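You operate a simulated robot arm through the tools that you are given. There is no shell and no other tool.

You run a simulated two-armed robot. Do the job below in one go: nothing can be reset, and whatever is moved stays where it is left.

## Task
Shut off the sink's water and prove it at both taps.
Fine: yellow lever first, so that hardly any water runs; open both taps, then close them again.
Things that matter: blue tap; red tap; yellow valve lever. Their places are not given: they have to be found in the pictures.

The check looks at the end state, three seconds after you hand in, the way a careful person would. Anything else that was tipped, shoved, dropped, spilled or broken makes it a failure.

## Robot
Two 7-joint arms with fingered hands on one trunk that stands fixed in place. Base frame: the origin is at the foot of the trunk, x ahead of it, y to its left, z up. Readings come in m, rad, newtons and seconds.
The left shoulder is at [0.07, 0.157, 1.389], the right one opposite. With the tool pointing down near the work surface each hand reaches from about 0.32 to 0.9 m from the base axis, measured 20 degrees to its own side. Payload 5 kg a hand.
The tool frame of a hand sits at the grasp point between the pads (the TCP): z along the fingers, y along the line on which they close. The tips reach 0.031 m beyond it. The gripper opens to 0.156 m; its body begins 0.088 m behind the TCP. The gripper is a hand of 4 fingers: y runs from the thumb to the fingers, the wrist lies at [0, 0, -0.249] in the tool frame.
Orientation is that of the tool frame in the base frame, as a unit quaternion [x, y, z, w]. With the fingers straight down and closing along the base's y, the tool's x points along the base's -x, its y along +y and its z along -z.

## Interface
- The arms move only by the tool apply_moves. It takes "left_deltas", "right_deltas" or both (then of equal length, played together; a hand with none holds still); each is a list of rows, each an object (a shift or turn left out is 0) with "travel": the shift along the tool's x, y, z in m, a list of three; "dr": the turn, a rotation vector about the tool's x, y, z in rad, a list of three. In form: [{"travel": [x, y, z], "dr": [rx, ry, rz]}, ...]. A call has 1 to 20 rows; each row is the pose to reach, as a shift and turn from the pose commanded when the call began, along the tool's axes at that moment. A row lasts 0.2 s, in which the tool goes at most 0.05 m and 0.15 rad; a call with a longer step from one row to the next is refused whole. A pose out of reach is approached as far as the arm can. The call stops where the force on the tool passes 40 N (or 10 N more than at its start, if that is more) or the arm is blocked; 0.2 s more then pass. In this call time passes only in rows, and 0.2 s behind the last. It gives the time, the measured TCP pose, the force on the tool (base axes), the opening and the grip force at its end, in the units of the frame above (readings bear some noise), with the torque about the TCP (base axes, N m) and any sound that the robot's microphone picked up.
- Cameras (640 x 400 px; columns grow to the right, rows downward): "scene" is now at [0.1265, 0.0518, 1.6351]; the picture's right is [0.55, -0.84, 0.00], its down [-0.36, -0.24, -0.90] and it looks along [0.75, 0.50, -0.43] (base axes); focal length 355 px, centre (320, 200). "left" rides on the left gripper at [-0.072, 0.002, -0.111] in its tool frame; the picture's right is [-0.02, -1.00, 0.00], its down [0.84, -0.02, -0.54] and it looks along [0.54, -0.01, 0.84] (tool axes); focal length 234 px, centre (320, 200). "right" rides on the right gripper at [0.072, 0.002, -0.111] in its tool frame; the picture's right is [-0.02, 1.00, 0.00], its down [-0.84, -0.02, -0.54] and it looks along [-0.54, -0.01, 0.84] (tool axes); focal length 234 px, centre (320, 200).
- get_image(camera): a new picture of that camera. The clock stands still meanwhile.
- lift_body(by): slides the trunk up (or, below 0, down) by that many m; the arms and the scene camera ride with it, the base frame stays. It gives what a move gives, with no picture.
- curl_fingers(finger1, finger2, finger3, thumb_bend, hand): sets how far each is bent, from 0 (flat) to 1 (curled in); at 0.3 the hand is open as for a grip, at 0.7 the pads meet at the TCP. One left out holds its place. A second passes; each finger stops where it meets its share of the squeeze, and holds until it gets a number again. It is the only way to open and close the hand. It gives what a move gives, with no picture; readings hold the bend of each and the force on the fingers (four entries, about 0 where the hand has none), thumb and palm.
- aim_head(pan, tilt): turns the head with the scene camera to pan (to the left, within 1.501 rad either way) and tilt (down, from -0.506 to 1.204), counted from straight ahead of the robot. It gives what a move gives.
- point_at(camera, pixels): for up to 12 pixels [column, row] of the newest picture of that camera ("zoom" is the newest enlarged one), the place [x, y, z] in the base frame of the surface seen there, good to about 0.002 m. The clock stands still meanwhile.
- enlarge(camera, box): a new picture of the part [left, top, right, bottom] of that camera's present view, enlarged. The clock stands still meanwhile.
- close_job(): hands the job in; it is judged then, once.

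Unless the task says otherwise, let go and move clear before handing in.

The tools are called after "Request:" as a command line: name --argument value ..., lists and objects as JSON in quotes. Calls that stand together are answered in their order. apply_moves: Moves the arms, as the interface text tells. Its arguments: {"type":"object","properties":{"left_deltas":{"type":"array","items":{"type":"object","properties":{"travel":{"type":"array","items":{"type":"number"}},"dr":{"type":"array","items":{"type":"number"}}}}},"right_deltas":{"type":"array","items":{"type":"object","properties":{"travel":{"type":"array","items":{"type":"number"}},"dr":{"type":"array","items":{"type":"number"}}}}}},"required":[]} The other tools are called the same way: lift_body (by) moves the trunk up or down; curl_fingers (finger1, finger2, finger3, thumb_bend, hand) moves the fingers one by one; aim_head (pan, tilt) turns the head that bears the scene camera; get_image (camera) takes a picture; point_at (camera, pixels) gives the place of the surface under pixels of a picture; enlarge (camera, box) takes an enlarged picture of a part of a camera's view; close_job () hands the job in.

At the start:

```text
time: 0.0
left_eef_pos: [0.5163, 0.5461, 1.3482]
left_tcp_rot: [0.0, 1.0, 0.0, 0.0]
left_force: [-0.2, 0.5, 0.4]
left_wrist_torque: [0.02, 0.01, -0.01]
left_width: 0.1557
left_gripper_force: 0.0
left_shape: jaw
left_bend: [0.3, 0.3, 0.3, 0.3]
left_finger forces: [0.0, 0.0, 0.0, 0.0, 0.1, 0.0]
right_eef_pos: [0.4505, 0.0388, 1.3637]
right_tcp_rot: [0.0, 1.0, 0.001, 0.0]
right_force: [-0.2, 0.8, -0.6]
right_wrist_torque: [-0.01, 0.02, -0.01]
right_width: 0.1557
right_gripper_force: 0.1
right_shape: jaw
right_bend: [0.3, 0.3, 0.3, 0.3]
right_finger forces: [0.2, 0.0, 0.0, 0.0, 0.0, 0.0]
trunk travel left (down, up): [-0.775, 0.165]
head pan, tilt (commanded): [0.581, 0.443]
```

scene: 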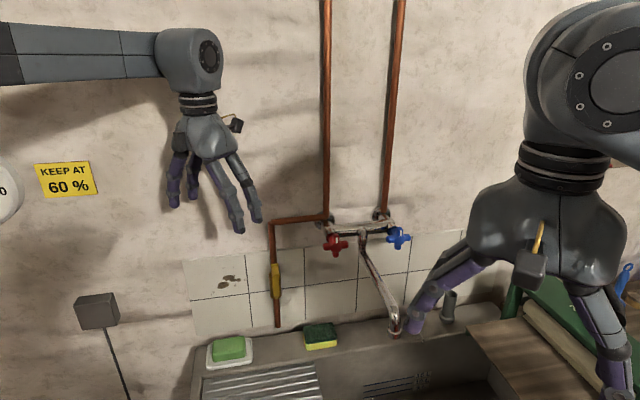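
right: 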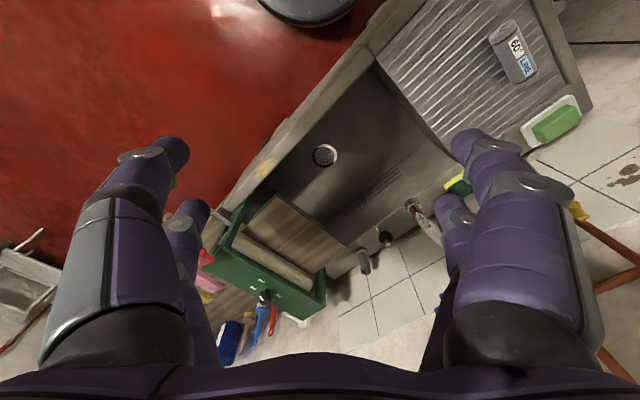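
left: 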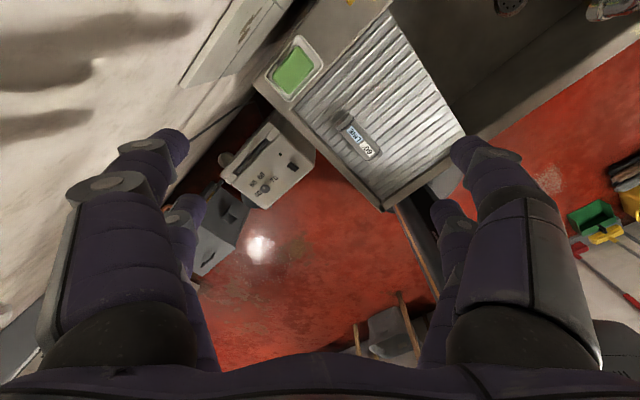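

The scene picture shows the red tap near (335,244), the blue tap near (399,238) and a yellow valve lever near (276,280) on the pipe branch at left. I will enlarge these and take their positions.

Request:
enlarge --camera "scene" --box '[240, 180, 440, 350]'

Request:
point_at --camera "scene" --pixels '[[335, 244], [399, 238], [276, 268], [276, 280], [276, 295], [326, 180], [389, 180], [362, 236], [395, 330], [278, 322], [300, 270], [220, 300]]'

```text
2.35 times, centred on (340, 265) of scene
```

zoom: 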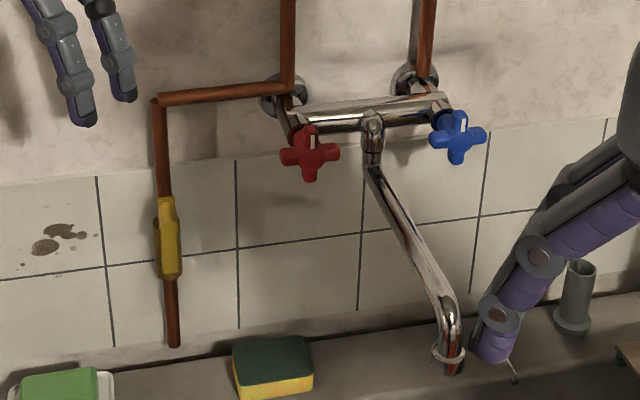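

```text
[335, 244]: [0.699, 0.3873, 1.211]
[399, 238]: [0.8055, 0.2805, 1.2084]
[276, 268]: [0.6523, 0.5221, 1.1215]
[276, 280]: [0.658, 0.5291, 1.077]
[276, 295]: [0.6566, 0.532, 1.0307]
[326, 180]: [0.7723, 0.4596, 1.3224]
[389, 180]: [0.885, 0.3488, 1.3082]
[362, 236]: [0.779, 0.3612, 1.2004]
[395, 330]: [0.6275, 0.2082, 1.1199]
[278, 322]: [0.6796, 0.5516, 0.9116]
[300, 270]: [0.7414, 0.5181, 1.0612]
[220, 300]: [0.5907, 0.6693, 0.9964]
```

The wall runs at 45° in the base frame (x+y≈1.26), with both taps about 0.12 m off it and the yellow lever about 0.05 m off. I will zoom in further on each of them.

Request:
enlarge --camera "scene" --box '[246, 245, 306, 335]'

Request:
enlarge --camera "scene" --box '[310, 205, 420, 270]'

```text
4.44 times, centred on (276, 290) of scene
```

zoom: 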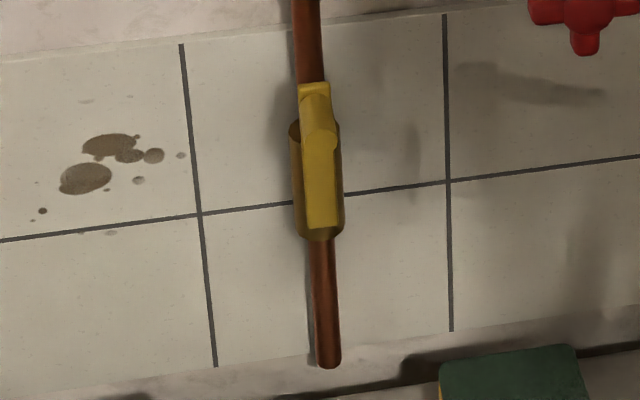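

```text
5.82 times, centred on (365, 238) of scene
```

zoom: 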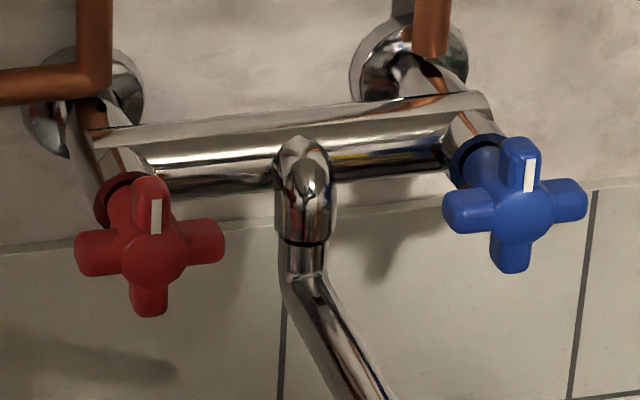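

The taps are cross handles with a white mark on the top lobe, and the lever is a flat bar lying along the pipe. I will measure the tap lobes on the zoom first.

Request:
point_at --camera "zoom" --pixels '[[155, 255], [150, 188], [95, 248], [210, 242], [150, 305], [156, 215], [517, 215], [518, 150], [458, 207], [575, 200], [511, 260], [306, 190]]'

Request:
enlarge --camera "scene" --box '[246, 245, 306, 335]'

Request:
point_at --camera "zoom" --pixels '[[314, 88], [316, 110], [320, 130], [322, 145], [322, 180], [323, 222], [297, 150], [298, 200], [338, 220], [310, 40], [325, 300], [260, 180]]'

```text
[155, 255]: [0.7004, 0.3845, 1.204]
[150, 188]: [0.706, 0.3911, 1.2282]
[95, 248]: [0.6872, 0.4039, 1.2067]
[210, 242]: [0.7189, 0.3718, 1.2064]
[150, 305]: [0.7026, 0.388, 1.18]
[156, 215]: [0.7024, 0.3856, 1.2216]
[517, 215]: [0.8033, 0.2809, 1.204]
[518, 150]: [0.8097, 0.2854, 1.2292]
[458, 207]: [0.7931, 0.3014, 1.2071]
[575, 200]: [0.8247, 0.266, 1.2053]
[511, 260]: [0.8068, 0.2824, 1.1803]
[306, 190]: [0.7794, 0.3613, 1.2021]
```

```text
4.44 times, centred on (276, 290) of scene
```

zoom: 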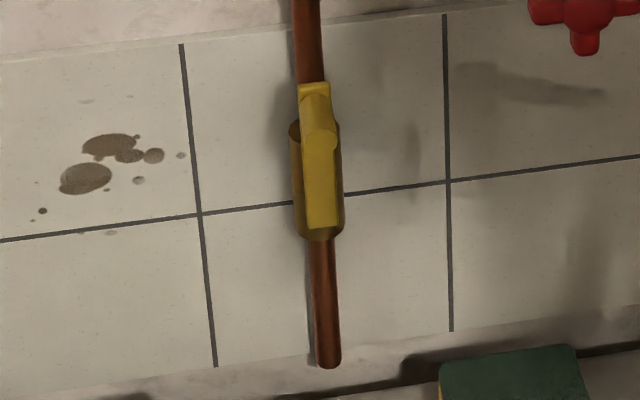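

```text
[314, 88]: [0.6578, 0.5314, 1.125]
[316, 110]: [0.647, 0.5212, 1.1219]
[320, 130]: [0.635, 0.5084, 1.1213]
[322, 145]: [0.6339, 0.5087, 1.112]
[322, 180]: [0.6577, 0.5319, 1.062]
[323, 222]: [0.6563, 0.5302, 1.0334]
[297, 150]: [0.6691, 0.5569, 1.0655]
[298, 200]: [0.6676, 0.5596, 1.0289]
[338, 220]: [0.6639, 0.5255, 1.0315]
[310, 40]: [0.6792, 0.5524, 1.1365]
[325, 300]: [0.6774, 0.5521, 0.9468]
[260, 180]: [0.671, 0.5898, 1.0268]
```

The lever plate runs from about z 1.03 up to 1.125, with a peg about 3 cm long sticking out at its top (zoom (320,130)). Before planning contact I will look closely at the hands and the wider scene.

Request:
enlarge --camera "scene" --box '[140, 80, 290, 240]'

Request:
enlarge --camera "scene" --box '[400, 150, 640, 400]'

Request:
enlarge --camera "scene" --box '[0, 140, 200, 400]'

```text
2.50 times, centred on (215, 160) of scene
```

zoom: 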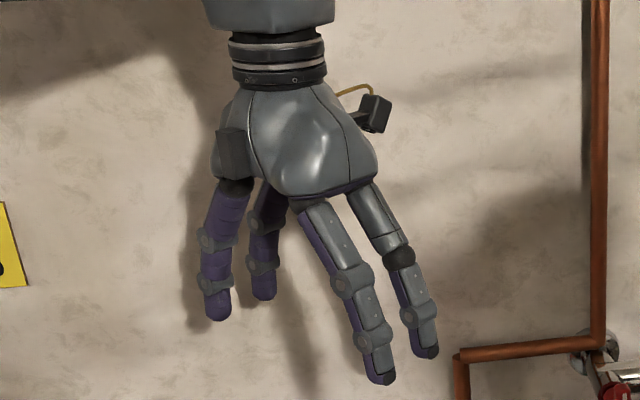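

```text
1.60 times, centred on (520, 275) of scene
```

zoom: 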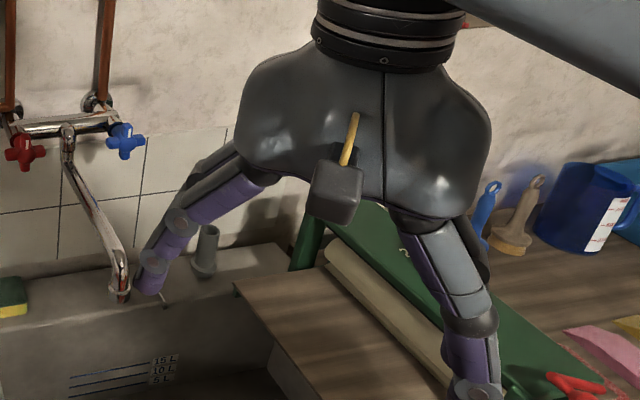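

```text
1.54 times, centred on (100, 270) of scene
```

zoom: 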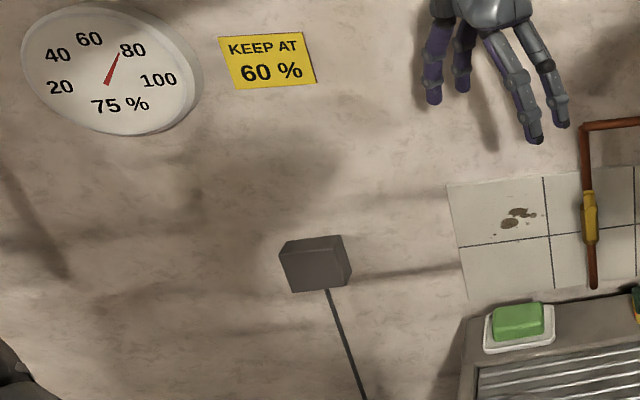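

The hand shows two digits on each side. I will bend single digits in free air to learn which is which and to see the hand's geometry.

Request:
curl_fingers --hand "left" --finger1 0.7

Request:
get_image --camera "left"

Request:
curl_fingers --hand "left" --finger1 0.3 --finger2 0.7

Request:
get_image --camera "left"

Request:
curl_fingers --hand "left" --finger1 0.3 --finger2 0.3 --finger3 0.7 --thumb_bend 0.5

Request:
get_image --camera "left"

```text
time: 1.0
left_eef_pos: [0.5156, 0.5457, 1.3494]
left_tcp_rot: [0.0, 1.0, 0.001, 0.0]
left_force: [0.4, -0.6, 0.0]
left_wrist_torque: [-0.02, 0.02, 0.01]
left_width: 0.0827
left_gripper_force: 0.1
left_shape: fingers
left_bend: [0.7, 0.3, 0.3, 0.3]
left_finger forces: [0.0, 0.1, 0.1, 0.0, 0.0, 0.0]
right_eef_pos: [0.4518, 0.0388, 1.3646]
right_tcp_rot: [0.0, 1.0, -0.001, 0.0]
right_force: [-1.1, 0.4, 0.2]
right_wrist_torque: [0.01, 0.01, -0.01]
right_width: 0.1562
right_gripper_force: 0.0
right_shape: jaw
right_bend: [0.3, 0.3, 0.3, 0.3]
right_finger forces: [0.0, 0.0, 0.1, 0.0, 0.0, 0.0]
trunk travel left (down, up): [-0.775, 0.165]
head pan, tilt (commanded): [0.581, 0.443]
```

```text
taken
```

left: 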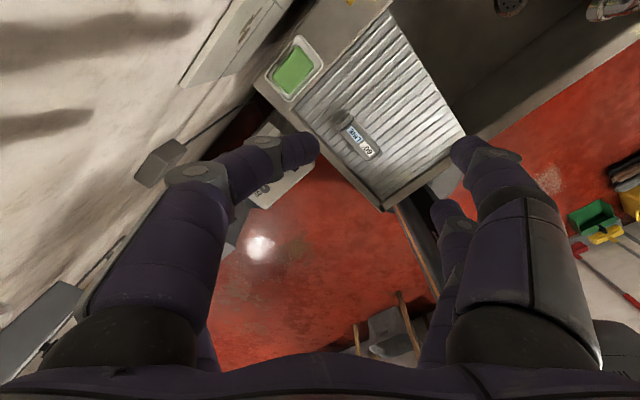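

```text
time: 2.0
left_eef_pos: [0.5159, 0.5461, 1.3503]
left_tcp_rot: [-0.001, 1.0, 0.0, 0.0]
left_force: [0.7, 0.2, -0.5]
left_wrist_torque: [-0.02, 0.02, -0.02]
left_width: 0.1598
left_gripper_force: 0.1
left_shape: fingers
left_bend: [0.3, 0.7, 0.3, 0.3]
left_finger forces: [0.0, 0.0, 0.0, 0.0, 0.1, 0.0]
right_eef_pos: [0.4502, 0.0391, 1.3626]
right_tcp_rot: [0.001, 1.0, 0.0, 0.0]
right_force: [0.1, 0.3, -0.3]
right_wrist_torque: [0.02, -0.02, 0.05]
right_width: 0.1558
right_gripper_force: 0.1
right_shape: jaw
right_bend: [0.3, 0.3, 0.3, 0.3]
right_finger forces: [0.1, 0.0, 0.1, 0.0, 0.0, 0.1]
trunk travel left (down, up): [-0.775, 0.165]
head pan, tilt (commanded): [0.581, 0.443]
```

```text
taken
```

left: 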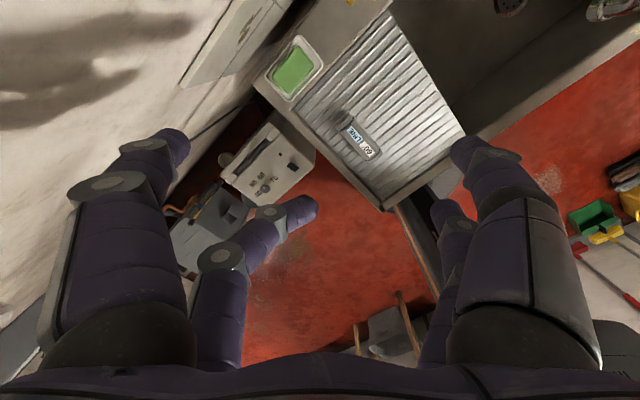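

```text
time: 3.0
left_eef_pos: [0.5151, 0.546, 1.3488]
left_tcp_rot: [0.0, 1.0, 0.0, 0.0]
left_force: [-0.1, -0.4, -0.5]
left_wrist_torque: [0.01, 0.01, -0.01]
left_width: 0.1206
left_gripper_force: 0.1
left_shape: fingers
left_bend: [0.3, 0.3, 0.7, 0.5]
left_finger forces: [0.0, 0.1, 0.1, 0.0, 0.1, 0.0]
right_eef_pos: [0.4502, 0.0391, 1.363]
right_tcp_rot: [0.001, 1.0, 0.0, 0.0]
right_force: [-0.1, -0.2, -0.2]
right_wrist_torque: [-0.02, -0.01, -0.03]
right_width: 0.1558
right_gripper_force: 0.0
right_shape: jaw
right_bend: [0.3, 0.3, 0.3, 0.3]
right_finger forces: [0.0, 0.0, 0.0, 0.0, 0.0, 0.0]
trunk travel left (down, up): [-0.775, 0.165]
head pan, tilt (commanded): [0.581, 0.443]
```

```text
taken
```

left: 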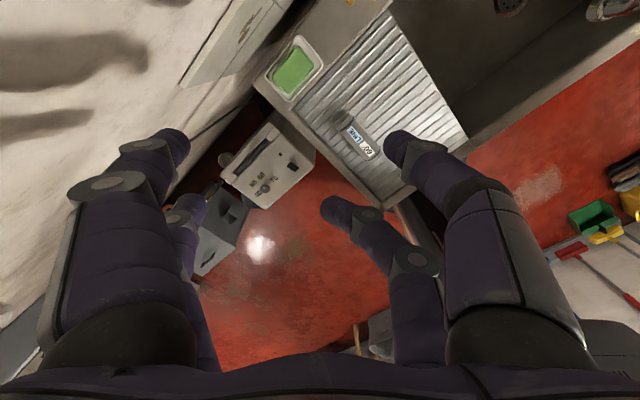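

Digits are now clear: finger1 and thumb face each other on the camera side, finger2 and finger3 on the far side. I will measure their positions and the ledge objects below the lever.

Request:
point_at --camera "left" --pixels '[[170, 150], [100, 187], [120, 300], [190, 215], [405, 152], [345, 212], [415, 260], [362, 214], [430, 166], [510, 290], [100, 240], [410, 330]]'

Request:
point_at --camera "scene" --pixels '[[320, 330], [320, 345], [306, 340], [335, 338], [228, 348], [449, 300], [449, 320], [270, 350], [277, 325], [370, 270], [385, 300], [396, 320]]'

```text
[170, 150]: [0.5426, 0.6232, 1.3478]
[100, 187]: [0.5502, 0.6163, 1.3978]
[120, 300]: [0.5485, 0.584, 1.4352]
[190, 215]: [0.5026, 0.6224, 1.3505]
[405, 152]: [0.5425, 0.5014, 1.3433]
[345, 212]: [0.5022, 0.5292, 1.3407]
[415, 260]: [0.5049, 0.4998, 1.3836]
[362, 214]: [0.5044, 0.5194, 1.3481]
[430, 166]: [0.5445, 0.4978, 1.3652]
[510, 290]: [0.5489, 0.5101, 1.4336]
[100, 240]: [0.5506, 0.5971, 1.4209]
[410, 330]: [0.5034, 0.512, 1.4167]
```

```text
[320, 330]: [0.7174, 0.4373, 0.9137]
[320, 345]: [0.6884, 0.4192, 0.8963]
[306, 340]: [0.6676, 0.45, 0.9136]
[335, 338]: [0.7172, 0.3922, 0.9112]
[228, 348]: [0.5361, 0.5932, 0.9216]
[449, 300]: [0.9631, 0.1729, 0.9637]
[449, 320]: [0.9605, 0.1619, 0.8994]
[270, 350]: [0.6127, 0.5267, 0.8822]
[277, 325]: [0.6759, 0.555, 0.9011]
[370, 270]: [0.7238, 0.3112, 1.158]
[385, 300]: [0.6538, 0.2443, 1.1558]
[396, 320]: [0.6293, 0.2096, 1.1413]
```

Both digit pairs sit at about ±0.02 m in tool x, so the lever's peg (centre about (0.634,0.509,1.113)) fits in a narrowed gap. I will narrow the left hand and swing it to point at the wall, standing off at about 0.2 m.

Request:
curl_fingers --hand "left" --finger1 0.57 --finger2 0.57 --finger3 0.57 --thumb_bend 0.57

Request:
apply_moves --left_deltas '[{"travel": [-0.003, -0.01, 0.0197], "dr": [-0.0512, -0.1235, -0.0512]}, {"travel": [-0.006, -0.02, 0.0393], "dr": [-0.1023, -0.247, -0.1023]}, {"travel": [-0.009, -0.03, 0.059], "dr": [-0.1535, -0.3705, -0.1535]}, {"travel": [-0.012, -0.04, 0.0787], "dr": [-0.2046, -0.494, -0.2046]}, {"travel": [-0.015, -0.05, 0.0983], "dr": [-0.2558, -0.6175, -0.2558]}, {"travel": [-0.018, -0.06, 0.118], "dr": [-0.307, -0.7411, -0.307]}, {"travel": [-0.02, -0.07, 0.1377], "dr": [-0.3581, -0.8646, -0.3581]}, {"travel": [-0.023, -0.08, 0.1573], "dr": [-0.4093, -0.9881, -0.4093]}, {"travel": [-0.026, -0.09, 0.177], "dr": [-0.4604, -1.1116, -0.4604]}, {"travel": [-0.029, -0.1, 0.1967], "dr": [-0.5116, -1.2351, -0.5116]}, {"travel": [-0.032, -0.11, 0.2163], "dr": [-0.5627, -1.3586, -0.5627]}, {"travel": [-0.035, -0.12, 0.236], "dr": [-0.6139, -1.4821, -0.6139]}]'

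Request:
get_image --camera "scene"

Request:
get_image --camera "left"

```text
time: 4.0
left_eef_pos: [0.5162, 0.5468, 1.3501]
left_tcp_rot: [0.0, 1.0, -0.001, 0.001]
left_force: [0.0, -0.7, 0.0]
left_wrist_torque: [0.0, 0.01, 0.04]
left_width: 0.0578
left_gripper_force: 0.1
left_shape: fingers
left_bend: [0.56, 0.56, 0.56, 0.56]
left_finger forces: [0.0, 0.0, 0.0, 0.0, 0.0, 0.0]
right_eef_pos: [0.4503, 0.0383, 1.3631]
right_tcp_rot: [0.0, 1.0, 0.0, 0.0]
right_force: [-0.9, -0.2, 0.5]
right_wrist_torque: [0.04, -0.02, -0.02]
right_width: 0.1559
right_gripper_force: 0.0
right_shape: jaw
right_bend: [0.3, 0.3, 0.3, 0.3]
right_finger forces: [0.1, 0.0, 0.1, 0.0, 0.0, 0.0]
trunk travel left (down, up): [-0.775, 0.165]
head pan, tilt (commanded): [0.581, 0.443]
```

```text
time: 6.8
left_eef_pos: [0.6273, 0.4285, 1.3685]
left_tcp_rot: [-0.33, 0.476, 0.196, 0.791]
left_force: [-0.7, 2.2, -1.2]
left_wrist_torque: [0.07, -0.05, -0.05]
left_width: 0.0573
left_gripper_force: 0.0
left_shape: fingers
left_bend: [0.56, 0.56, 0.56, 0.56]
left_finger forces: [0.1, 0.0, 0.0, 0.0, 0.1, 0.0]
right_eef_pos: [0.453, 0.0426, 1.362]
right_tcp_rot: [-0.001, 1.0, -0.002, -0.002]
right_force: [-0.4, 2.1, -0.4]
right_wrist_torque: [-0.07, 0.02, 0.0]
right_width: 0.1559
right_gripper_force: 0.0
right_shape: jaw
right_bend: [0.3, 0.3, 0.3, 0.3]
right_finger forces: [0.0, 0.1, 0.0, 0.0, 0.0, 0.0]
trunk travel left (down, up): [-0.775, 0.165]
head pan, tilt (commanded): [0.581, 0.443]
stopped in row 12 (left hand): the arm was blocked; the commanded pose is now the measured one
```

```text
taken
```

scene: 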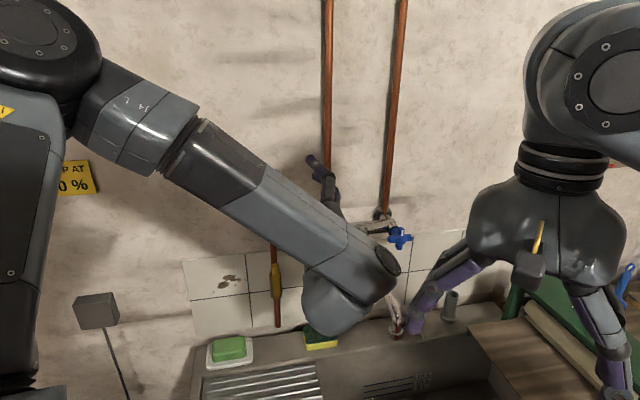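

```text
taken
```

left: 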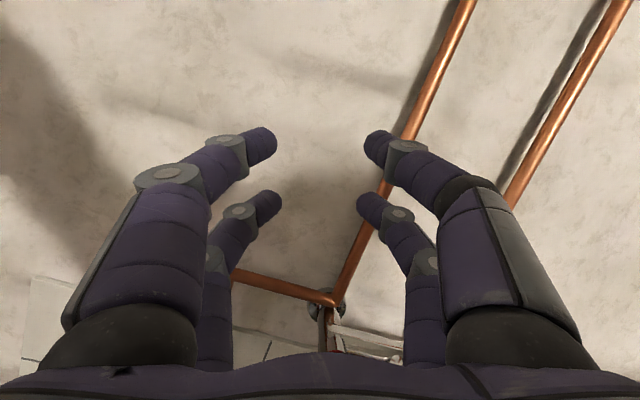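

The left arm stopped with its hand at an awkward tilt (TCP (0.627,0.429,1.369)) and low force, so its wrist limit rules out pointing at this wall. The right arm suits the 45° wall direction better, so I will first swing the left hand back to its parked pose.

Request:
apply_moves --left_deltas '[{"travel": [-0.0023, 0.0106, 0.0005], "dr": [0.032, 0.1289, 0.0538]}, {"travel": [-0.0046, 0.0212, 0.001], "dr": [0.064, 0.2578, 0.1075]}, {"travel": [-0.007, 0.0318, 0.0015], "dr": [0.096, 0.3867, 0.1613]}, {"travel": [-0.0093, 0.0424, 0.002], "dr": [0.1279, 0.5155, 0.215]}, {"travel": [-0.0116, 0.053, 0.0025], "dr": [0.1599, 0.6444, 0.2688]}, {"travel": [-0.0139, 0.0636, 0.003], "dr": [0.1919, 0.7733, 0.3225]}, {"travel": [-0.0162, 0.0742, 0.0035], "dr": [0.2239, 0.9022, 0.3763]}, {"travel": [-0.0186, 0.0848, 0.0039], "dr": [0.2559, 1.0311, 0.43]}]'

Request:
get_image --camera "scene"

```text
time: 8.6
left_eef_pos: [0.5652, 0.4869, 1.3598]
left_tcp_rot: [-0.179, 0.877, 0.107, 0.433]
left_force: [0.3, -0.1, 0.1]
left_wrist_torque: [-0.01, 0.01, -0.05]
left_width: 0.0571
left_gripper_force: 0.0
left_shape: fingers
left_bend: [0.56, 0.56, 0.56, 0.56]
left_finger forces: [0.0, 0.1, 0.1, 0.0, 0.0, 0.1]
right_eef_pos: [0.4514, 0.0396, 1.3628]
right_tcp_rot: [0.001, 1.0, -0.001, -0.001]
right_force: [-0.2, 0.7, -0.7]
right_wrist_torque: [-0.01, -0.06, 0.01]
right_width: 0.1558
right_gripper_force: 0.0
right_shape: jaw
right_bend: [0.3, 0.3, 0.3, 0.3]
right_finger forces: [0.0, 0.0, 0.1, 0.1, 0.0, 0.0]
trunk travel left (down, up): [-0.775, 0.165]
head pan, tilt (commanded): [0.581, 0.443]
```

```text
taken
```

scene: 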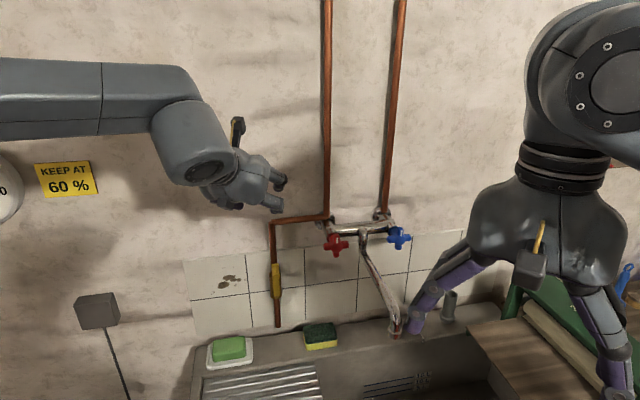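

The left hand is swinging back cleanly and clear of the pipes (around (235,185)). I will finish that swing, parking it slightly further left and higher.

Request:
apply_moves --left_deltas '[{"travel": [0.0011, 0.0216, -0.0098], "dr": [0.032, 0.1289, 0.0538]}, {"travel": [0.0022, 0.0432, -0.0195], "dr": [0.064, 0.2578, 0.1075]}, {"travel": [0.0033, 0.0648, -0.0293], "dr": [0.096, 0.3867, 0.1613]}, {"travel": [0.0043, 0.0865, -0.039], "dr": [0.1279, 0.5155, 0.215]}, {"travel": [0.0054, 0.1081, -0.0488], "dr": [0.1599, 0.6444, 0.2688]}, {"travel": [0.0065, 0.1297, -0.0585], "dr": [0.1919, 0.7733, 0.3225]}, {"travel": [0.0076, 0.1513, -0.0683], "dr": [0.2239, 0.9022, 0.3763]}]'

Request:
curl_fingers --hand "right" --finger1 0.57 --finger2 0.57 --finger3 0.57 --thumb_bend 0.57

Request:
get_image --camera "scene"

Request:
get_image --camera "right"

```text
time: 10.2
left_eef_pos: [0.4501, 0.6012, 1.4003]
left_tcp_rot: [0.003, 1.0, 0.001, 0.0]
left_force: [-0.1, -0.1, -0.4]
left_wrist_torque: [-0.01, 0.02, 0.0]
left_width: 0.0572
left_gripper_force: 0.1
left_shape: fingers
left_bend: [0.56, 0.56, 0.56, 0.56]
left_finger forces: [0.0, 0.0, 0.1, 0.1, 0.0, 0.1]
right_eef_pos: [0.4518, 0.0399, 1.364]
right_tcp_rot: [0.0, 1.0, 0.0, -0.001]
right_force: [0.8, -0.1, 0.7]
right_wrist_torque: [0.01, 0.02, 0.01]
right_width: 0.1558
right_gripper_force: 0.1
right_shape: jaw
right_bend: [0.3, 0.3, 0.3, 0.3]
right_finger forces: [0.0, 0.0, 0.0, 0.1, 0.0, 0.1]
trunk travel left (down, up): [-0.775, 0.165]
head pan, tilt (commanded): [0.581, 0.443]
```

```text
time: 11.2
left_eef_pos: [0.4514, 0.6005, 1.4011]
left_tcp_rot: [0.002, 1.0, 0.001, 0.001]
left_force: [-0.4, 0.1, -0.8]
left_wrist_torque: [-0.04, 0.0, 0.02]
left_width: 0.057
left_gripper_force: 0.0
left_shape: fingers
left_bend: [0.56, 0.56, 0.56, 0.56]
left_finger forces: [0.0, 0.1, 0.0, 0.0, 0.0, 0.0]
right_eef_pos: [0.4514, 0.0381, 1.3631]
right_tcp_rot: [-0.001, 1.0, 0.0, 0.0]
right_force: [0.0, 0.4, -0.3]
right_wrist_torque: [-0.01, 0.0, -0.03]
right_width: 0.0578
right_gripper_force: 0.1
right_shape: fingers
right_bend: [0.56, 0.56, 0.56, 0.56]
right_finger forces: [0.1, 0.0, 0.1, 0.0, 0.0, 0.0]
trunk travel left (down, up): [-0.775, 0.165]
head pan, tilt (commanded): [0.581, 0.443]
```

```text
taken
```

scene: 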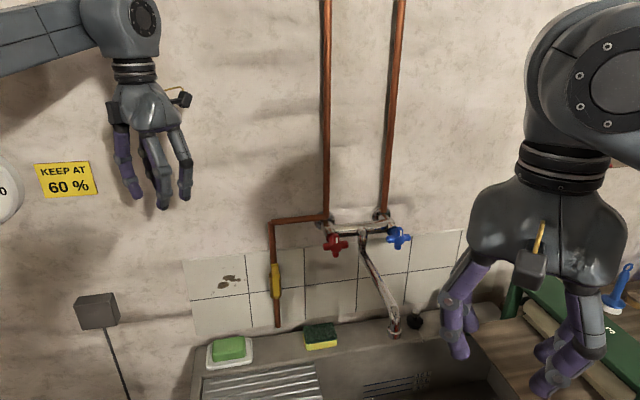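

```text
taken
```

right: 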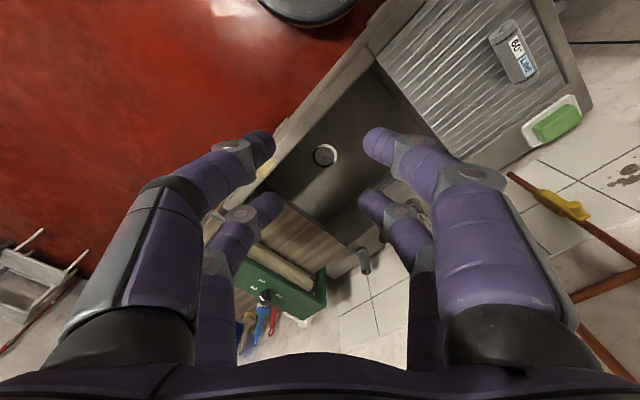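

The left hand is parked at (0.45,0.60,1.40), clear of everything. Next I will swing the right hand to point at the wall, ending at a standoff of about 0.3 m in front of the taps.

Request:
apply_moves --right_deltas '[{"travel": [-0.009, 0.0198, 0.0095], "dr": [-0.0512, -0.1235, -0.0512]}, {"travel": [-0.018, 0.0397, 0.019], "dr": [-0.1023, -0.247, -0.1023]}, {"travel": [-0.027, 0.0595, 0.0285], "dr": [-0.1535, -0.3705, -0.1535]}, {"travel": [-0.036, 0.0793, 0.038], "dr": [-0.2046, -0.494, -0.2046]}, {"travel": [-0.045, 0.0992, 0.0475], "dr": [-0.2558, -0.6175, -0.2558]}, {"travel": [-0.054, 0.119, 0.057], "dr": [-0.307, -0.7411, -0.307]}, {"travel": [-0.063, 0.1388, 0.0665], "dr": [-0.3581, -0.8646, -0.3581]}, {"travel": [-0.072, 0.1587, 0.076], "dr": [-0.4093, -0.9881, -0.4093]}, {"travel": [-0.081, 0.1785, 0.0855], "dr": [-0.4604, -1.1116, -0.4604]}, {"travel": [-0.09, 0.1983, 0.095], "dr": [-0.5116, -1.2351, -0.5116]}, {"travel": [-0.099, 0.2182, 0.1045], "dr": [-0.5627, -1.3586, -0.5627]}, {"travel": [-0.108, 0.238, 0.114], "dr": [-0.6139, -1.4821, -0.6139]}]'

Request:
get_image --camera "scene"

Request:
get_image --camera "right"

```text
time: 13.8
left_eef_pos: [0.4514, 0.6006, 1.4003]
left_tcp_rot: [0.0, 1.0, 0.002, 0.001]
left_force: [0.6, 1.0, -1.0]
left_wrist_torque: [-0.03, 0.04, 0.05]
left_width: 0.0572
left_gripper_force: 0.0
left_shape: fingers
left_bend: [0.56, 0.56, 0.56, 0.56]
left_finger forces: [0.1, 0.1, 0.1, 0.1, 0.0, 0.0]
right_eef_pos: [0.5584, 0.277, 1.2507]
right_tcp_rot: [-0.272, 0.652, 0.271, 0.653]
right_force: [-0.2, 0.3, 0.2]
right_wrist_torque: [-0.01, 0.01, 0.0]
right_width: 0.0574
right_gripper_force: 0.1
right_shape: fingers
right_bend: [0.56, 0.56, 0.56, 0.56]
right_finger forces: [0.1, 0.0, 0.0, 0.0, 0.0, 0.1]
trunk travel left (down, up): [-0.775, 0.165]
head pan, tilt (commanded): [0.581, 0.443]
```

```text
taken
```

scene: 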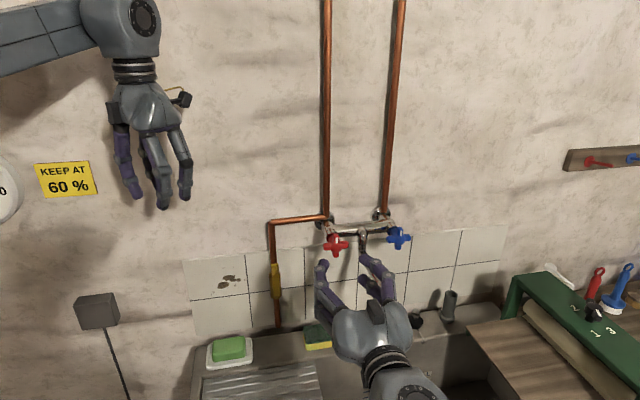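

```text
taken
```

right: 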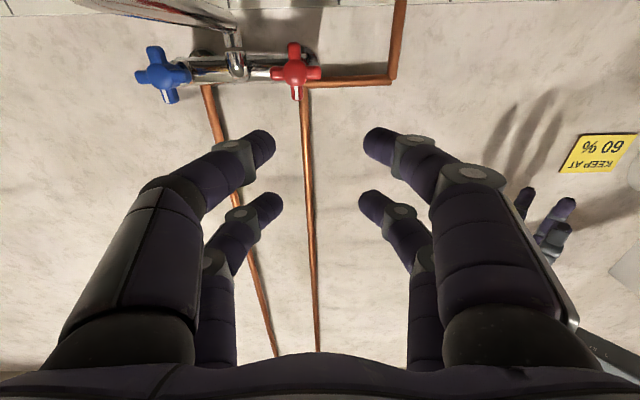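

The right hand reached the standoff pose exactly, pointing at the wall, with both taps and the pipe clear of it. Next I will move it to stand 0.2 m off the wall, in front of the lever's peg.

Request:
apply_moves --right_deltas '[{"travel": [0.0172, 0.0138, 0.0125]}, {"travel": [0.0344, 0.0276, 0.025]}, {"travel": [0.0516, 0.0414, 0.0376]}, {"travel": [0.0689, 0.0553, 0.0502]}, {"travel": [0.0861, 0.0691, 0.0627]}, {"travel": [0.1033, 0.0829, 0.0752]}, {"travel": [0.1205, 0.0967, 0.0878]}, {"travel": [0.1377, 0.1105, 0.1003]}]'

Request:
get_image --camera "scene"

Request:
get_image --camera "right"

```text
time: 15.6
left_eef_pos: [0.4511, 0.6015, 1.4009]
left_tcp_rot: [0.001, 1.0, 0.001, -0.001]
left_force: [0.3, 0.4, -0.6]
left_wrist_torque: [0.02, 0.0, -0.01]
left_width: 0.0573
left_gripper_force: 0.1
left_shape: fingers
left_bend: [0.56, 0.56, 0.56, 0.56]
left_finger forces: [0.1, 0.0, 0.0, 0.0, 0.1, 0.0]
right_eef_pos: [0.5576, 0.4165, 1.0991]
right_tcp_rot: [-0.276, 0.656, 0.262, 0.651]
right_force: [0.0, 0.0, -0.2]
right_wrist_torque: [-0.02, 0.03, -0.03]
right_width: 0.0576
right_gripper_force: 0.0
right_shape: fingers
right_bend: [0.56, 0.56, 0.56, 0.56]
right_finger forces: [0.2, 0.0, 0.0, 0.0, 0.0, 0.0]
trunk travel left (down, up): [-0.775, 0.165]
head pan, tilt (commanded): [0.581, 0.443]
```

```text
taken
```

scene: 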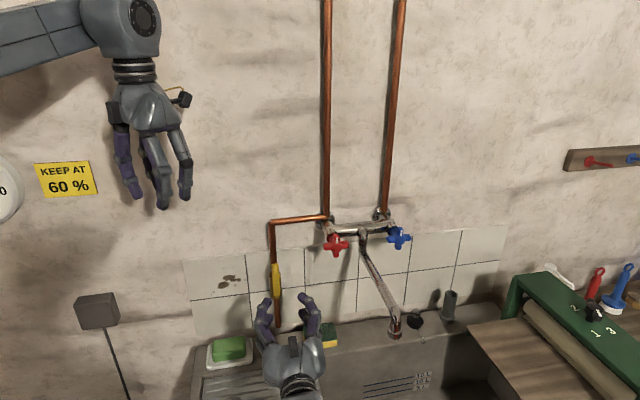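

```text
taken
```

right: 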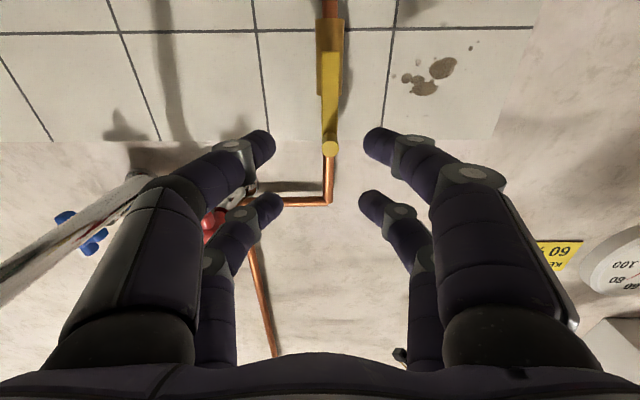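

The hand stands before the lever (slightly short of the commanded spot), and the right camera shows the peg end at (330,148). I will measure the lever with this camera.

Request:
point_at --camera "right" --pixels '[[330, 148], [325, 148], [336, 148], [330, 142], [330, 153], [330, 115], [328, 60], [330, 20], [318, 70], [338, 70], [324, 120], [336, 120]]'

Request:
enlarge --camera "right" --box '[280, 0, 380, 200]'

```text
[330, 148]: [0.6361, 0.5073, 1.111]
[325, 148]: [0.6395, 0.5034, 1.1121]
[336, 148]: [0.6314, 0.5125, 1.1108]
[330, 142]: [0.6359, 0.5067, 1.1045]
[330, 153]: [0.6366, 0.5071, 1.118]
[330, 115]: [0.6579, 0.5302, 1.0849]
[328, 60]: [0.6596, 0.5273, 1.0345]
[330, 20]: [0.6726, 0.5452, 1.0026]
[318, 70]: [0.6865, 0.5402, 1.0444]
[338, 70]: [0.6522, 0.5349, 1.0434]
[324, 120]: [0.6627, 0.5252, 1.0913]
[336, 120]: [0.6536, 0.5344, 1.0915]
```

```text
2.00 times, centred on (330, 100) of right
```

zoom: 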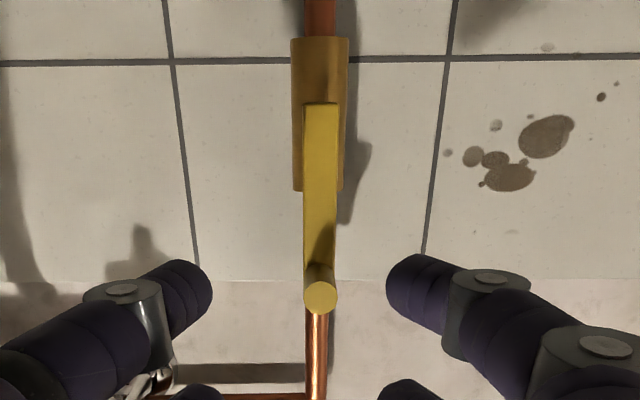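

The peg end is at about (0.636,0.507,1.111) with a radius of about 0.0075, and the pivot is near z 1.04. The hand sits about 1 cm off the commanded spot, so I will advance 5 cm and check whether the arm tracks.

Request:
apply_moves --right_deltas '[{"travel": [0.0, 0.0, 0.025]}, {"travel": [0.0, 0.0, 0.05]}]'

Request:
get_image --camera "right"

```text
time: 16.4
left_eef_pos: [0.4499, 0.6007, 1.4004]
left_tcp_rot: [0.0, 1.0, 0.002, 0.001]
left_force: [-0.3, -0.5, 0.4]
left_wrist_torque: [0.0, 0.0, -0.01]
left_width: 0.0574
left_gripper_force: 0.1
left_shape: fingers
left_bend: [0.56, 0.56, 0.56, 0.56]
left_finger forces: [0.1, 0.0, 0.1, 0.0, 0.0, 0.0]
right_eef_pos: [0.6147, 0.4116, 1.0587]
right_tcp_rot: [-0.283, 0.669, 0.229, 0.649]
right_force: [0.4, 0.0, 0.2]
right_wrist_torque: [0.01, 0.0, 0.03]
right_width: 0.0571
right_gripper_force: 0.1
right_shape: fingers
right_bend: [0.56, 0.56, 0.56, 0.56]
right_finger forces: [0.0, 0.1, 0.0, 0.0, 0.1, 0.1]
trunk travel left (down, up): [-0.775, 0.165]
head pan, tilt (commanded): [0.581, 0.443]
stopped in row 2 (right hand): the arm was blocked; the commanded pose is now the measured one
```

```text
taken
```

right: 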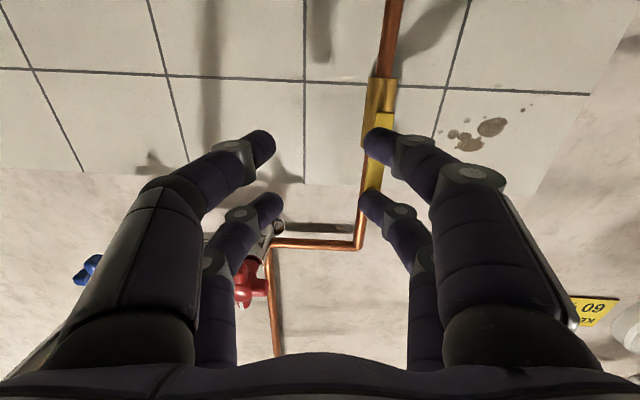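

The right arm is blocked at (0.615,0.412,1.059), so reaching this far left is hitting an arm limit. I will look down at the arm's configuration to choose a better approach.

Request:
aim_head --pan 0.3 --tilt 0.95

Request:
get_image --camera "scene"

```text
time: 17.3
left_eef_pos: [0.4509, 0.6018, 1.4016]
left_tcp_rot: [0.001, 1.0, 0.003, 0.0]
left_force: [0.1, -0.1, -0.1]
left_wrist_torque: [-0.01, -0.02, -0.02]
left_width: 0.0572
left_gripper_force: 0.1
left_shape: fingers
left_bend: [0.56, 0.56, 0.56, 0.56]
left_finger forces: [0.0, 0.1, 0.1, 0.1, 0.0, 0.0]
right_eef_pos: [0.6152, 0.4125, 1.056]
right_tcp_rot: [-0.282, 0.669, 0.229, 0.648]
right_force: [-0.2, 0.0, -1.2]
right_wrist_torque: [-0.01, 0.01, 0.02]
right_width: 0.0574
right_gripper_force: 0.2
right_shape: fingers
right_bend: [0.56, 0.56, 0.56, 0.56]
right_finger forces: [0.1, 0.1, 0.0, 0.0, 0.1, 0.0]
trunk travel left (down, up): [-0.775, 0.165]
head pan, tilt (commanded): [0.3, 0.949]
```

```text
taken
```

scene: 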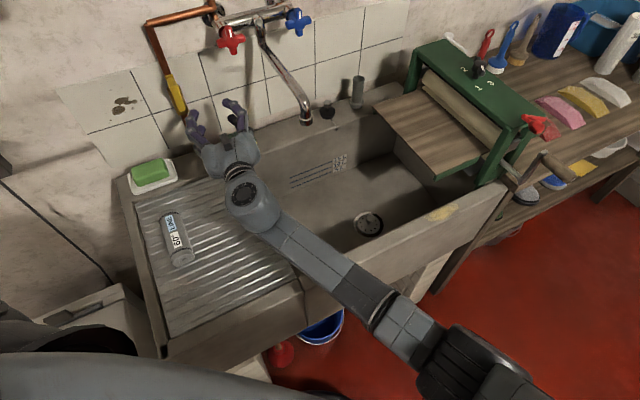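

The forearm comes in from the lower right (elbow near (470,365), wrist near (250,200)). I will measure its direction to judge how the wrist is bent.

Request:
point_at --camera "scene" --pixels '[[470, 365], [420, 335], [340, 275], [280, 235], [245, 195], [232, 150], [178, 235], [174, 218], [182, 258], [150, 172], [520, 385], [300, 100]]'

```text
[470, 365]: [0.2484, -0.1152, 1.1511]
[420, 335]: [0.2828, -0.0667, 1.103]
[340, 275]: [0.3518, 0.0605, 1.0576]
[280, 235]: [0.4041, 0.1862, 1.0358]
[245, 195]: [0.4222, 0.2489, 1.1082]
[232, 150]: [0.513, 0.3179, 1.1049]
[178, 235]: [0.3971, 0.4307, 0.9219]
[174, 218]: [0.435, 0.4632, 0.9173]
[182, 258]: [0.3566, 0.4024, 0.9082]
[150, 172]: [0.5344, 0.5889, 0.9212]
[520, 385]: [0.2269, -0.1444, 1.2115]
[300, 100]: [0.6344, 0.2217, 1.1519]
```

The forearm already points well left (azimuth about 65°), so the right arm is at its limit at the lever. I will pull the right hand back and to the right, clear of the spout, then use the left hand tilted down about 45°, which it handled fine.

Request:
apply_moves --right_deltas '[{"travel": [-0.0133, 0.0, -0.0333]}, {"travel": [-0.0267, 0.0, -0.0667]}, {"travel": [-0.04, 0.0, -0.1]}, {"travel": [-0.0533, 0.0, -0.1333]}, {"travel": [-0.0667, 0.0, -0.1667]}, {"travel": [-0.08, 0.0, -0.2]}, {"travel": [-0.1001, -0.0259, -0.206]}, {"travel": [-0.1203, -0.0517, -0.2119]}, {"travel": [-0.1404, -0.0776, -0.2179]}, {"travel": [-0.1605, -0.1034, -0.2239]}, {"travel": [-0.1806, -0.1293, -0.2299]}, {"travel": [-0.2008, -0.1551, -0.2358]}, {"travel": [-0.2209, -0.181, -0.2418]}]'

Request:
aim_head --pan 0.581 --tilt 0.55

Request:
get_image --camera "scene"

```text
time: 20.1
left_eef_pos: [0.4503, 0.599, 1.4009]
left_tcp_rot: [0.0, 1.0, 0.002, 0.001]
left_force: [0.2, 0.7, 0.5]
left_wrist_torque: [0.0, 0.01, 0.04]
left_width: 0.0575
left_gripper_force: 0.0
left_shape: fingers
left_bend: [0.56, 0.56, 0.56, 0.56]
left_finger forces: [0.1, 0.0, 0.0, 0.0, 0.0, 0.0]
right_eef_pos: [0.5575, 0.1323, 1.3016]
right_tcp_rot: [-0.282, 0.669, 0.231, 0.647]
right_force: [-0.5, -0.6, 0.2]
right_wrist_torque: [0.02, -0.02, 0.01]
right_width: 0.0571
right_gripper_force: 0.0
right_shape: fingers
right_bend: [0.56, 0.56, 0.56, 0.56]
right_finger forces: [0.0, 0.0, 0.0, 0.1, 0.0, 0.0]
trunk travel left (down, up): [-0.775, 0.165]
head pan, tilt (commanded): [0.3, 0.949]
```

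```text
time: 21.0
left_eef_pos: [0.4497, 0.5997, 1.4012]
left_tcp_rot: [0.001, 1.0, 0.002, 0.0]
left_force: [0.0, 0.8, -0.1]
left_wrist_torque: [0.0, -0.02, 0.03]
left_width: 0.0571
left_gripper_force: 0.0
left_shape: fingers
left_bend: [0.56, 0.56, 0.56, 0.56]
left_finger forces: [0.0, 0.1, 0.1, 0.0, 0.0, 0.0]
right_eef_pos: [0.5572, 0.1351, 1.3021]
right_tcp_rot: [-0.283, 0.669, 0.229, 0.648]
right_force: [0.5, 0.4, -0.2]
right_wrist_torque: [0.02, -0.02, 0.02]
right_width: 0.0573
right_gripper_force: 0.1
right_shape: fingers
right_bend: [0.56, 0.56, 0.56, 0.56]
right_finger forces: [0.1, 0.0, 0.0, 0.0, 0.0, 0.0]
trunk travel left (down, up): [-0.775, 0.165]
head pan, tilt (commanded): [0.581, 0.55]
```

```text
taken
```

scene: 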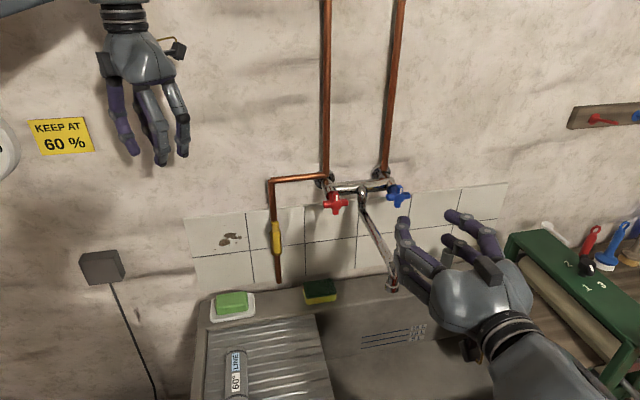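

The right hand is clear at about (470,300) and the lever is in plain view at (276,238). I will bring the left hand to a 45°-down pose, about 0.12 m short of the peg.

Request:
apply_moves --left_deltas '[{"travel": [-0.0117, -0.0161, 0.0209], "dr": [-0.0308, -0.0744, -0.0744]}, {"travel": [-0.0234, -0.0322, 0.0418], "dr": [-0.0616, -0.1488, -0.1488]}, {"travel": [-0.0351, -0.0483, 0.0627], "dr": [-0.0924, -0.2231, -0.2231]}, {"travel": [-0.0468, -0.0644, 0.0836], "dr": [-0.1232, -0.2975, -0.2975]}, {"travel": [-0.0585, -0.0805, 0.1045], "dr": [-0.154, -0.3719, -0.3719]}, {"travel": [-0.0702, -0.0966, 0.1254], "dr": [-0.1849, -0.4463, -0.4463]}, {"travel": [-0.0819, -0.1127, 0.1463], "dr": [-0.2157, -0.5207, -0.5207]}, {"travel": [-0.0936, -0.1288, 0.1672], "dr": [-0.2465, -0.595, -0.595]}, {"travel": [-0.1053, -0.1449, 0.1881], "dr": [-0.2773, -0.6694, -0.6694]}, {"travel": [-0.117, -0.161, 0.209], "dr": [-0.3081, -0.7438, -0.7438]}]'

Request:
get_image --camera "scene"

Request:
get_image --camera "left"

```text
time: 23.4
left_eef_pos: [0.5782, 0.4467, 1.2346]
left_tcp_rot: [-0.353, 0.843, 0.133, 0.384]
left_force: [-0.2, -0.7, 0.3]
left_wrist_torque: [0.01, 0.0, -0.01]
left_width: 0.0571
left_gripper_force: 0.1
left_shape: fingers
left_bend: [0.56, 0.56, 0.56, 0.56]
left_finger forces: [0.0, 0.0, 0.1, 0.0, 0.0, 0.0]
left hand out of reach, approached as far as the arm can: row 10
right_eef_pos: [0.5567, 0.1339, 1.3033]
right_tcp_rot: [-0.282, 0.669, 0.231, 0.648]
right_force: [0.3, 0.1, -0.5]
right_wrist_torque: [-0.05, 0.01, 0.01]
right_width: 0.0571
right_gripper_force: 0.1
right_shape: fingers
right_bend: [0.56, 0.56, 0.56, 0.56]
right_finger forces: [0.1, 0.0, 0.0, 0.1, 0.0, 0.0]
trunk travel left (down, up): [-0.775, 0.165]
head pan, tilt (commanded): [0.581, 0.55]
stopped in row 10 (left hand): the arm was blocked; the commanded pose is now the measured one
```

```text
taken
```

scene: 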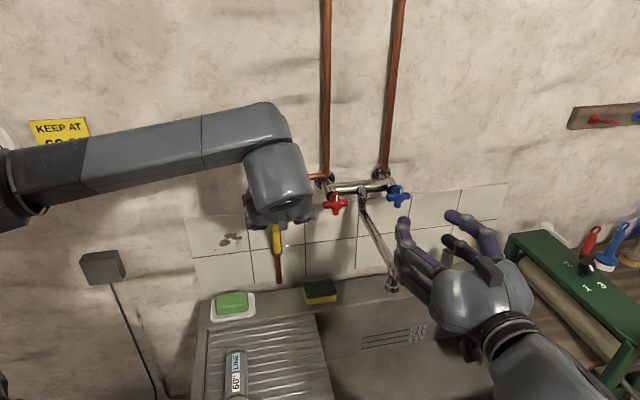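

```text
taken
```

left: 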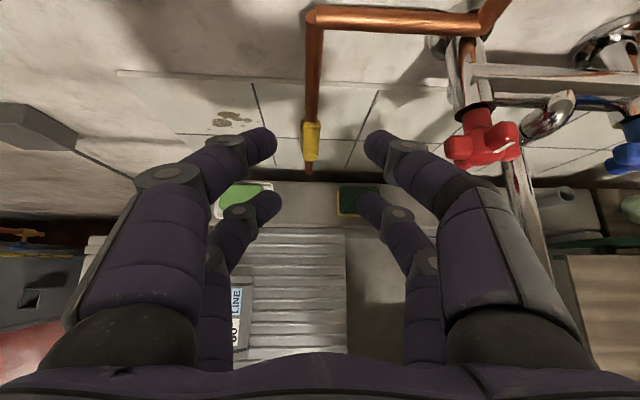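

The left hand got to (0.578,0.447,1.235) at roughly the wanted tilt, but can't go lower from this shoulder height. I will raise both hands and then lower the trunk, so the left arm meets the lever in a comfortable pose.

Request:
apply_moves --left_deltas '[{"travel": [-0.0133, -0.0008, -0.0121]}, {"travel": [-0.0267, -0.0017, -0.0241]}, {"travel": [-0.04, -0.0025, -0.0362]}, {"travel": [-0.0534, -0.0034, -0.0482]}, {"travel": [-0.0667, -0.0042, -0.0603]}]' --right_deltas '[{"travel": [-0.04, 0.0, 0.0]}, {"travel": [-0.08, 0.0, 0.0]}, {"travel": [-0.12, 0.0, 0.0]}, {"travel": [-0.16, 0.0, 0.0]}, {"travel": [-0.2, 0.0, 0.0]}]'

Request:
lift_body --by -0.15

Request:
get_image --camera "scene"

Request:
get_image --camera "left"

```text
time: 24.6
left_eef_pos: [0.5783, 0.4456, 1.3231]
left_tcp_rot: [-0.354, 0.843, 0.133, 0.383]
left_force: [-0.3, 0.8, -0.3]
left_wrist_torque: [0.01, 0.0, 0.0]
left_width: 0.0572
left_gripper_force: 0.2
left_shape: fingers
left_bend: [0.56, 0.56, 0.56, 0.56]
left_finger forces: [0.1, 0.1, 0.0, 0.1, 0.1, 0.1]
right_eef_pos: [0.5574, 0.1511, 1.5036]
right_tcp_rot: [-0.283, 0.669, 0.231, 0.648]
right_force: [-0.8, -0.4, -0.1]
right_wrist_torque: [-0.01, 0.01, 0.01]
right_width: 0.0572
right_gripper_force: 0.0
right_shape: fingers
right_bend: [0.56, 0.56, 0.56, 0.56]
right_finger forces: [0.1, 0.0, 0.1, 0.0, 0.0, 0.0]
trunk travel left (down, up): [-0.775, 0.165]
head pan, tilt (commanded): [0.581, 0.55]
```

```text
time: 26.4
left_eef_pos: [0.5786, 0.4463, 1.1743]
left_tcp_rot: [-0.354, 0.843, 0.134, 0.383]
left_force: [-0.9, 0.7, 0.4]
left_wrist_torque: [0.01, 0.0, -0.01]
left_width: 0.0571
left_gripper_force: 0.1
left_shape: fingers
left_bend: [0.56, 0.56, 0.56, 0.56]
left_finger forces: [0.1, 0.0, 0.0, 0.0, 0.0, 0.1]
right_eef_pos: [0.5592, 0.1514, 1.3535]
right_tcp_rot: [-0.282, 0.669, 0.23, 0.648]
right_force: [-0.6, -1.2, 0.2]
right_wrist_torque: [-0.01, 0.0, -0.01]
right_width: 0.0574
right_gripper_force: 0.1
right_shape: fingers
right_bend: [0.56, 0.56, 0.56, 0.56]
right_finger forces: [0.0, 0.0, 0.0, 0.0, 0.0, 0.0]
trunk travel left (down, up): [-0.625, 0.315]
head pan, tilt (commanded): [0.581, 0.55]
```

```text
taken
```

scene: 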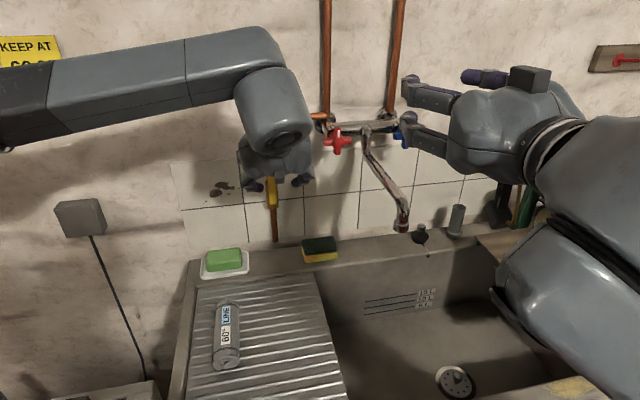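

```text
taken
```

left: 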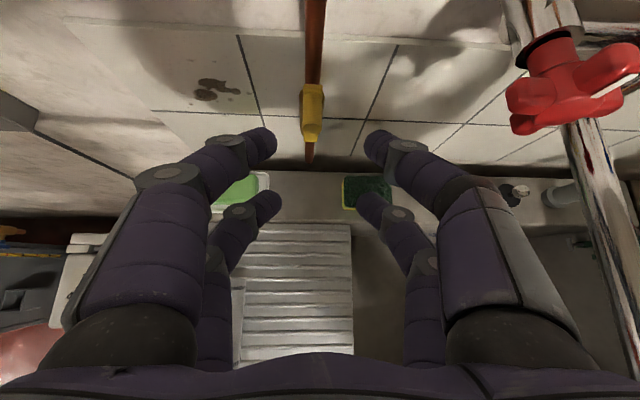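

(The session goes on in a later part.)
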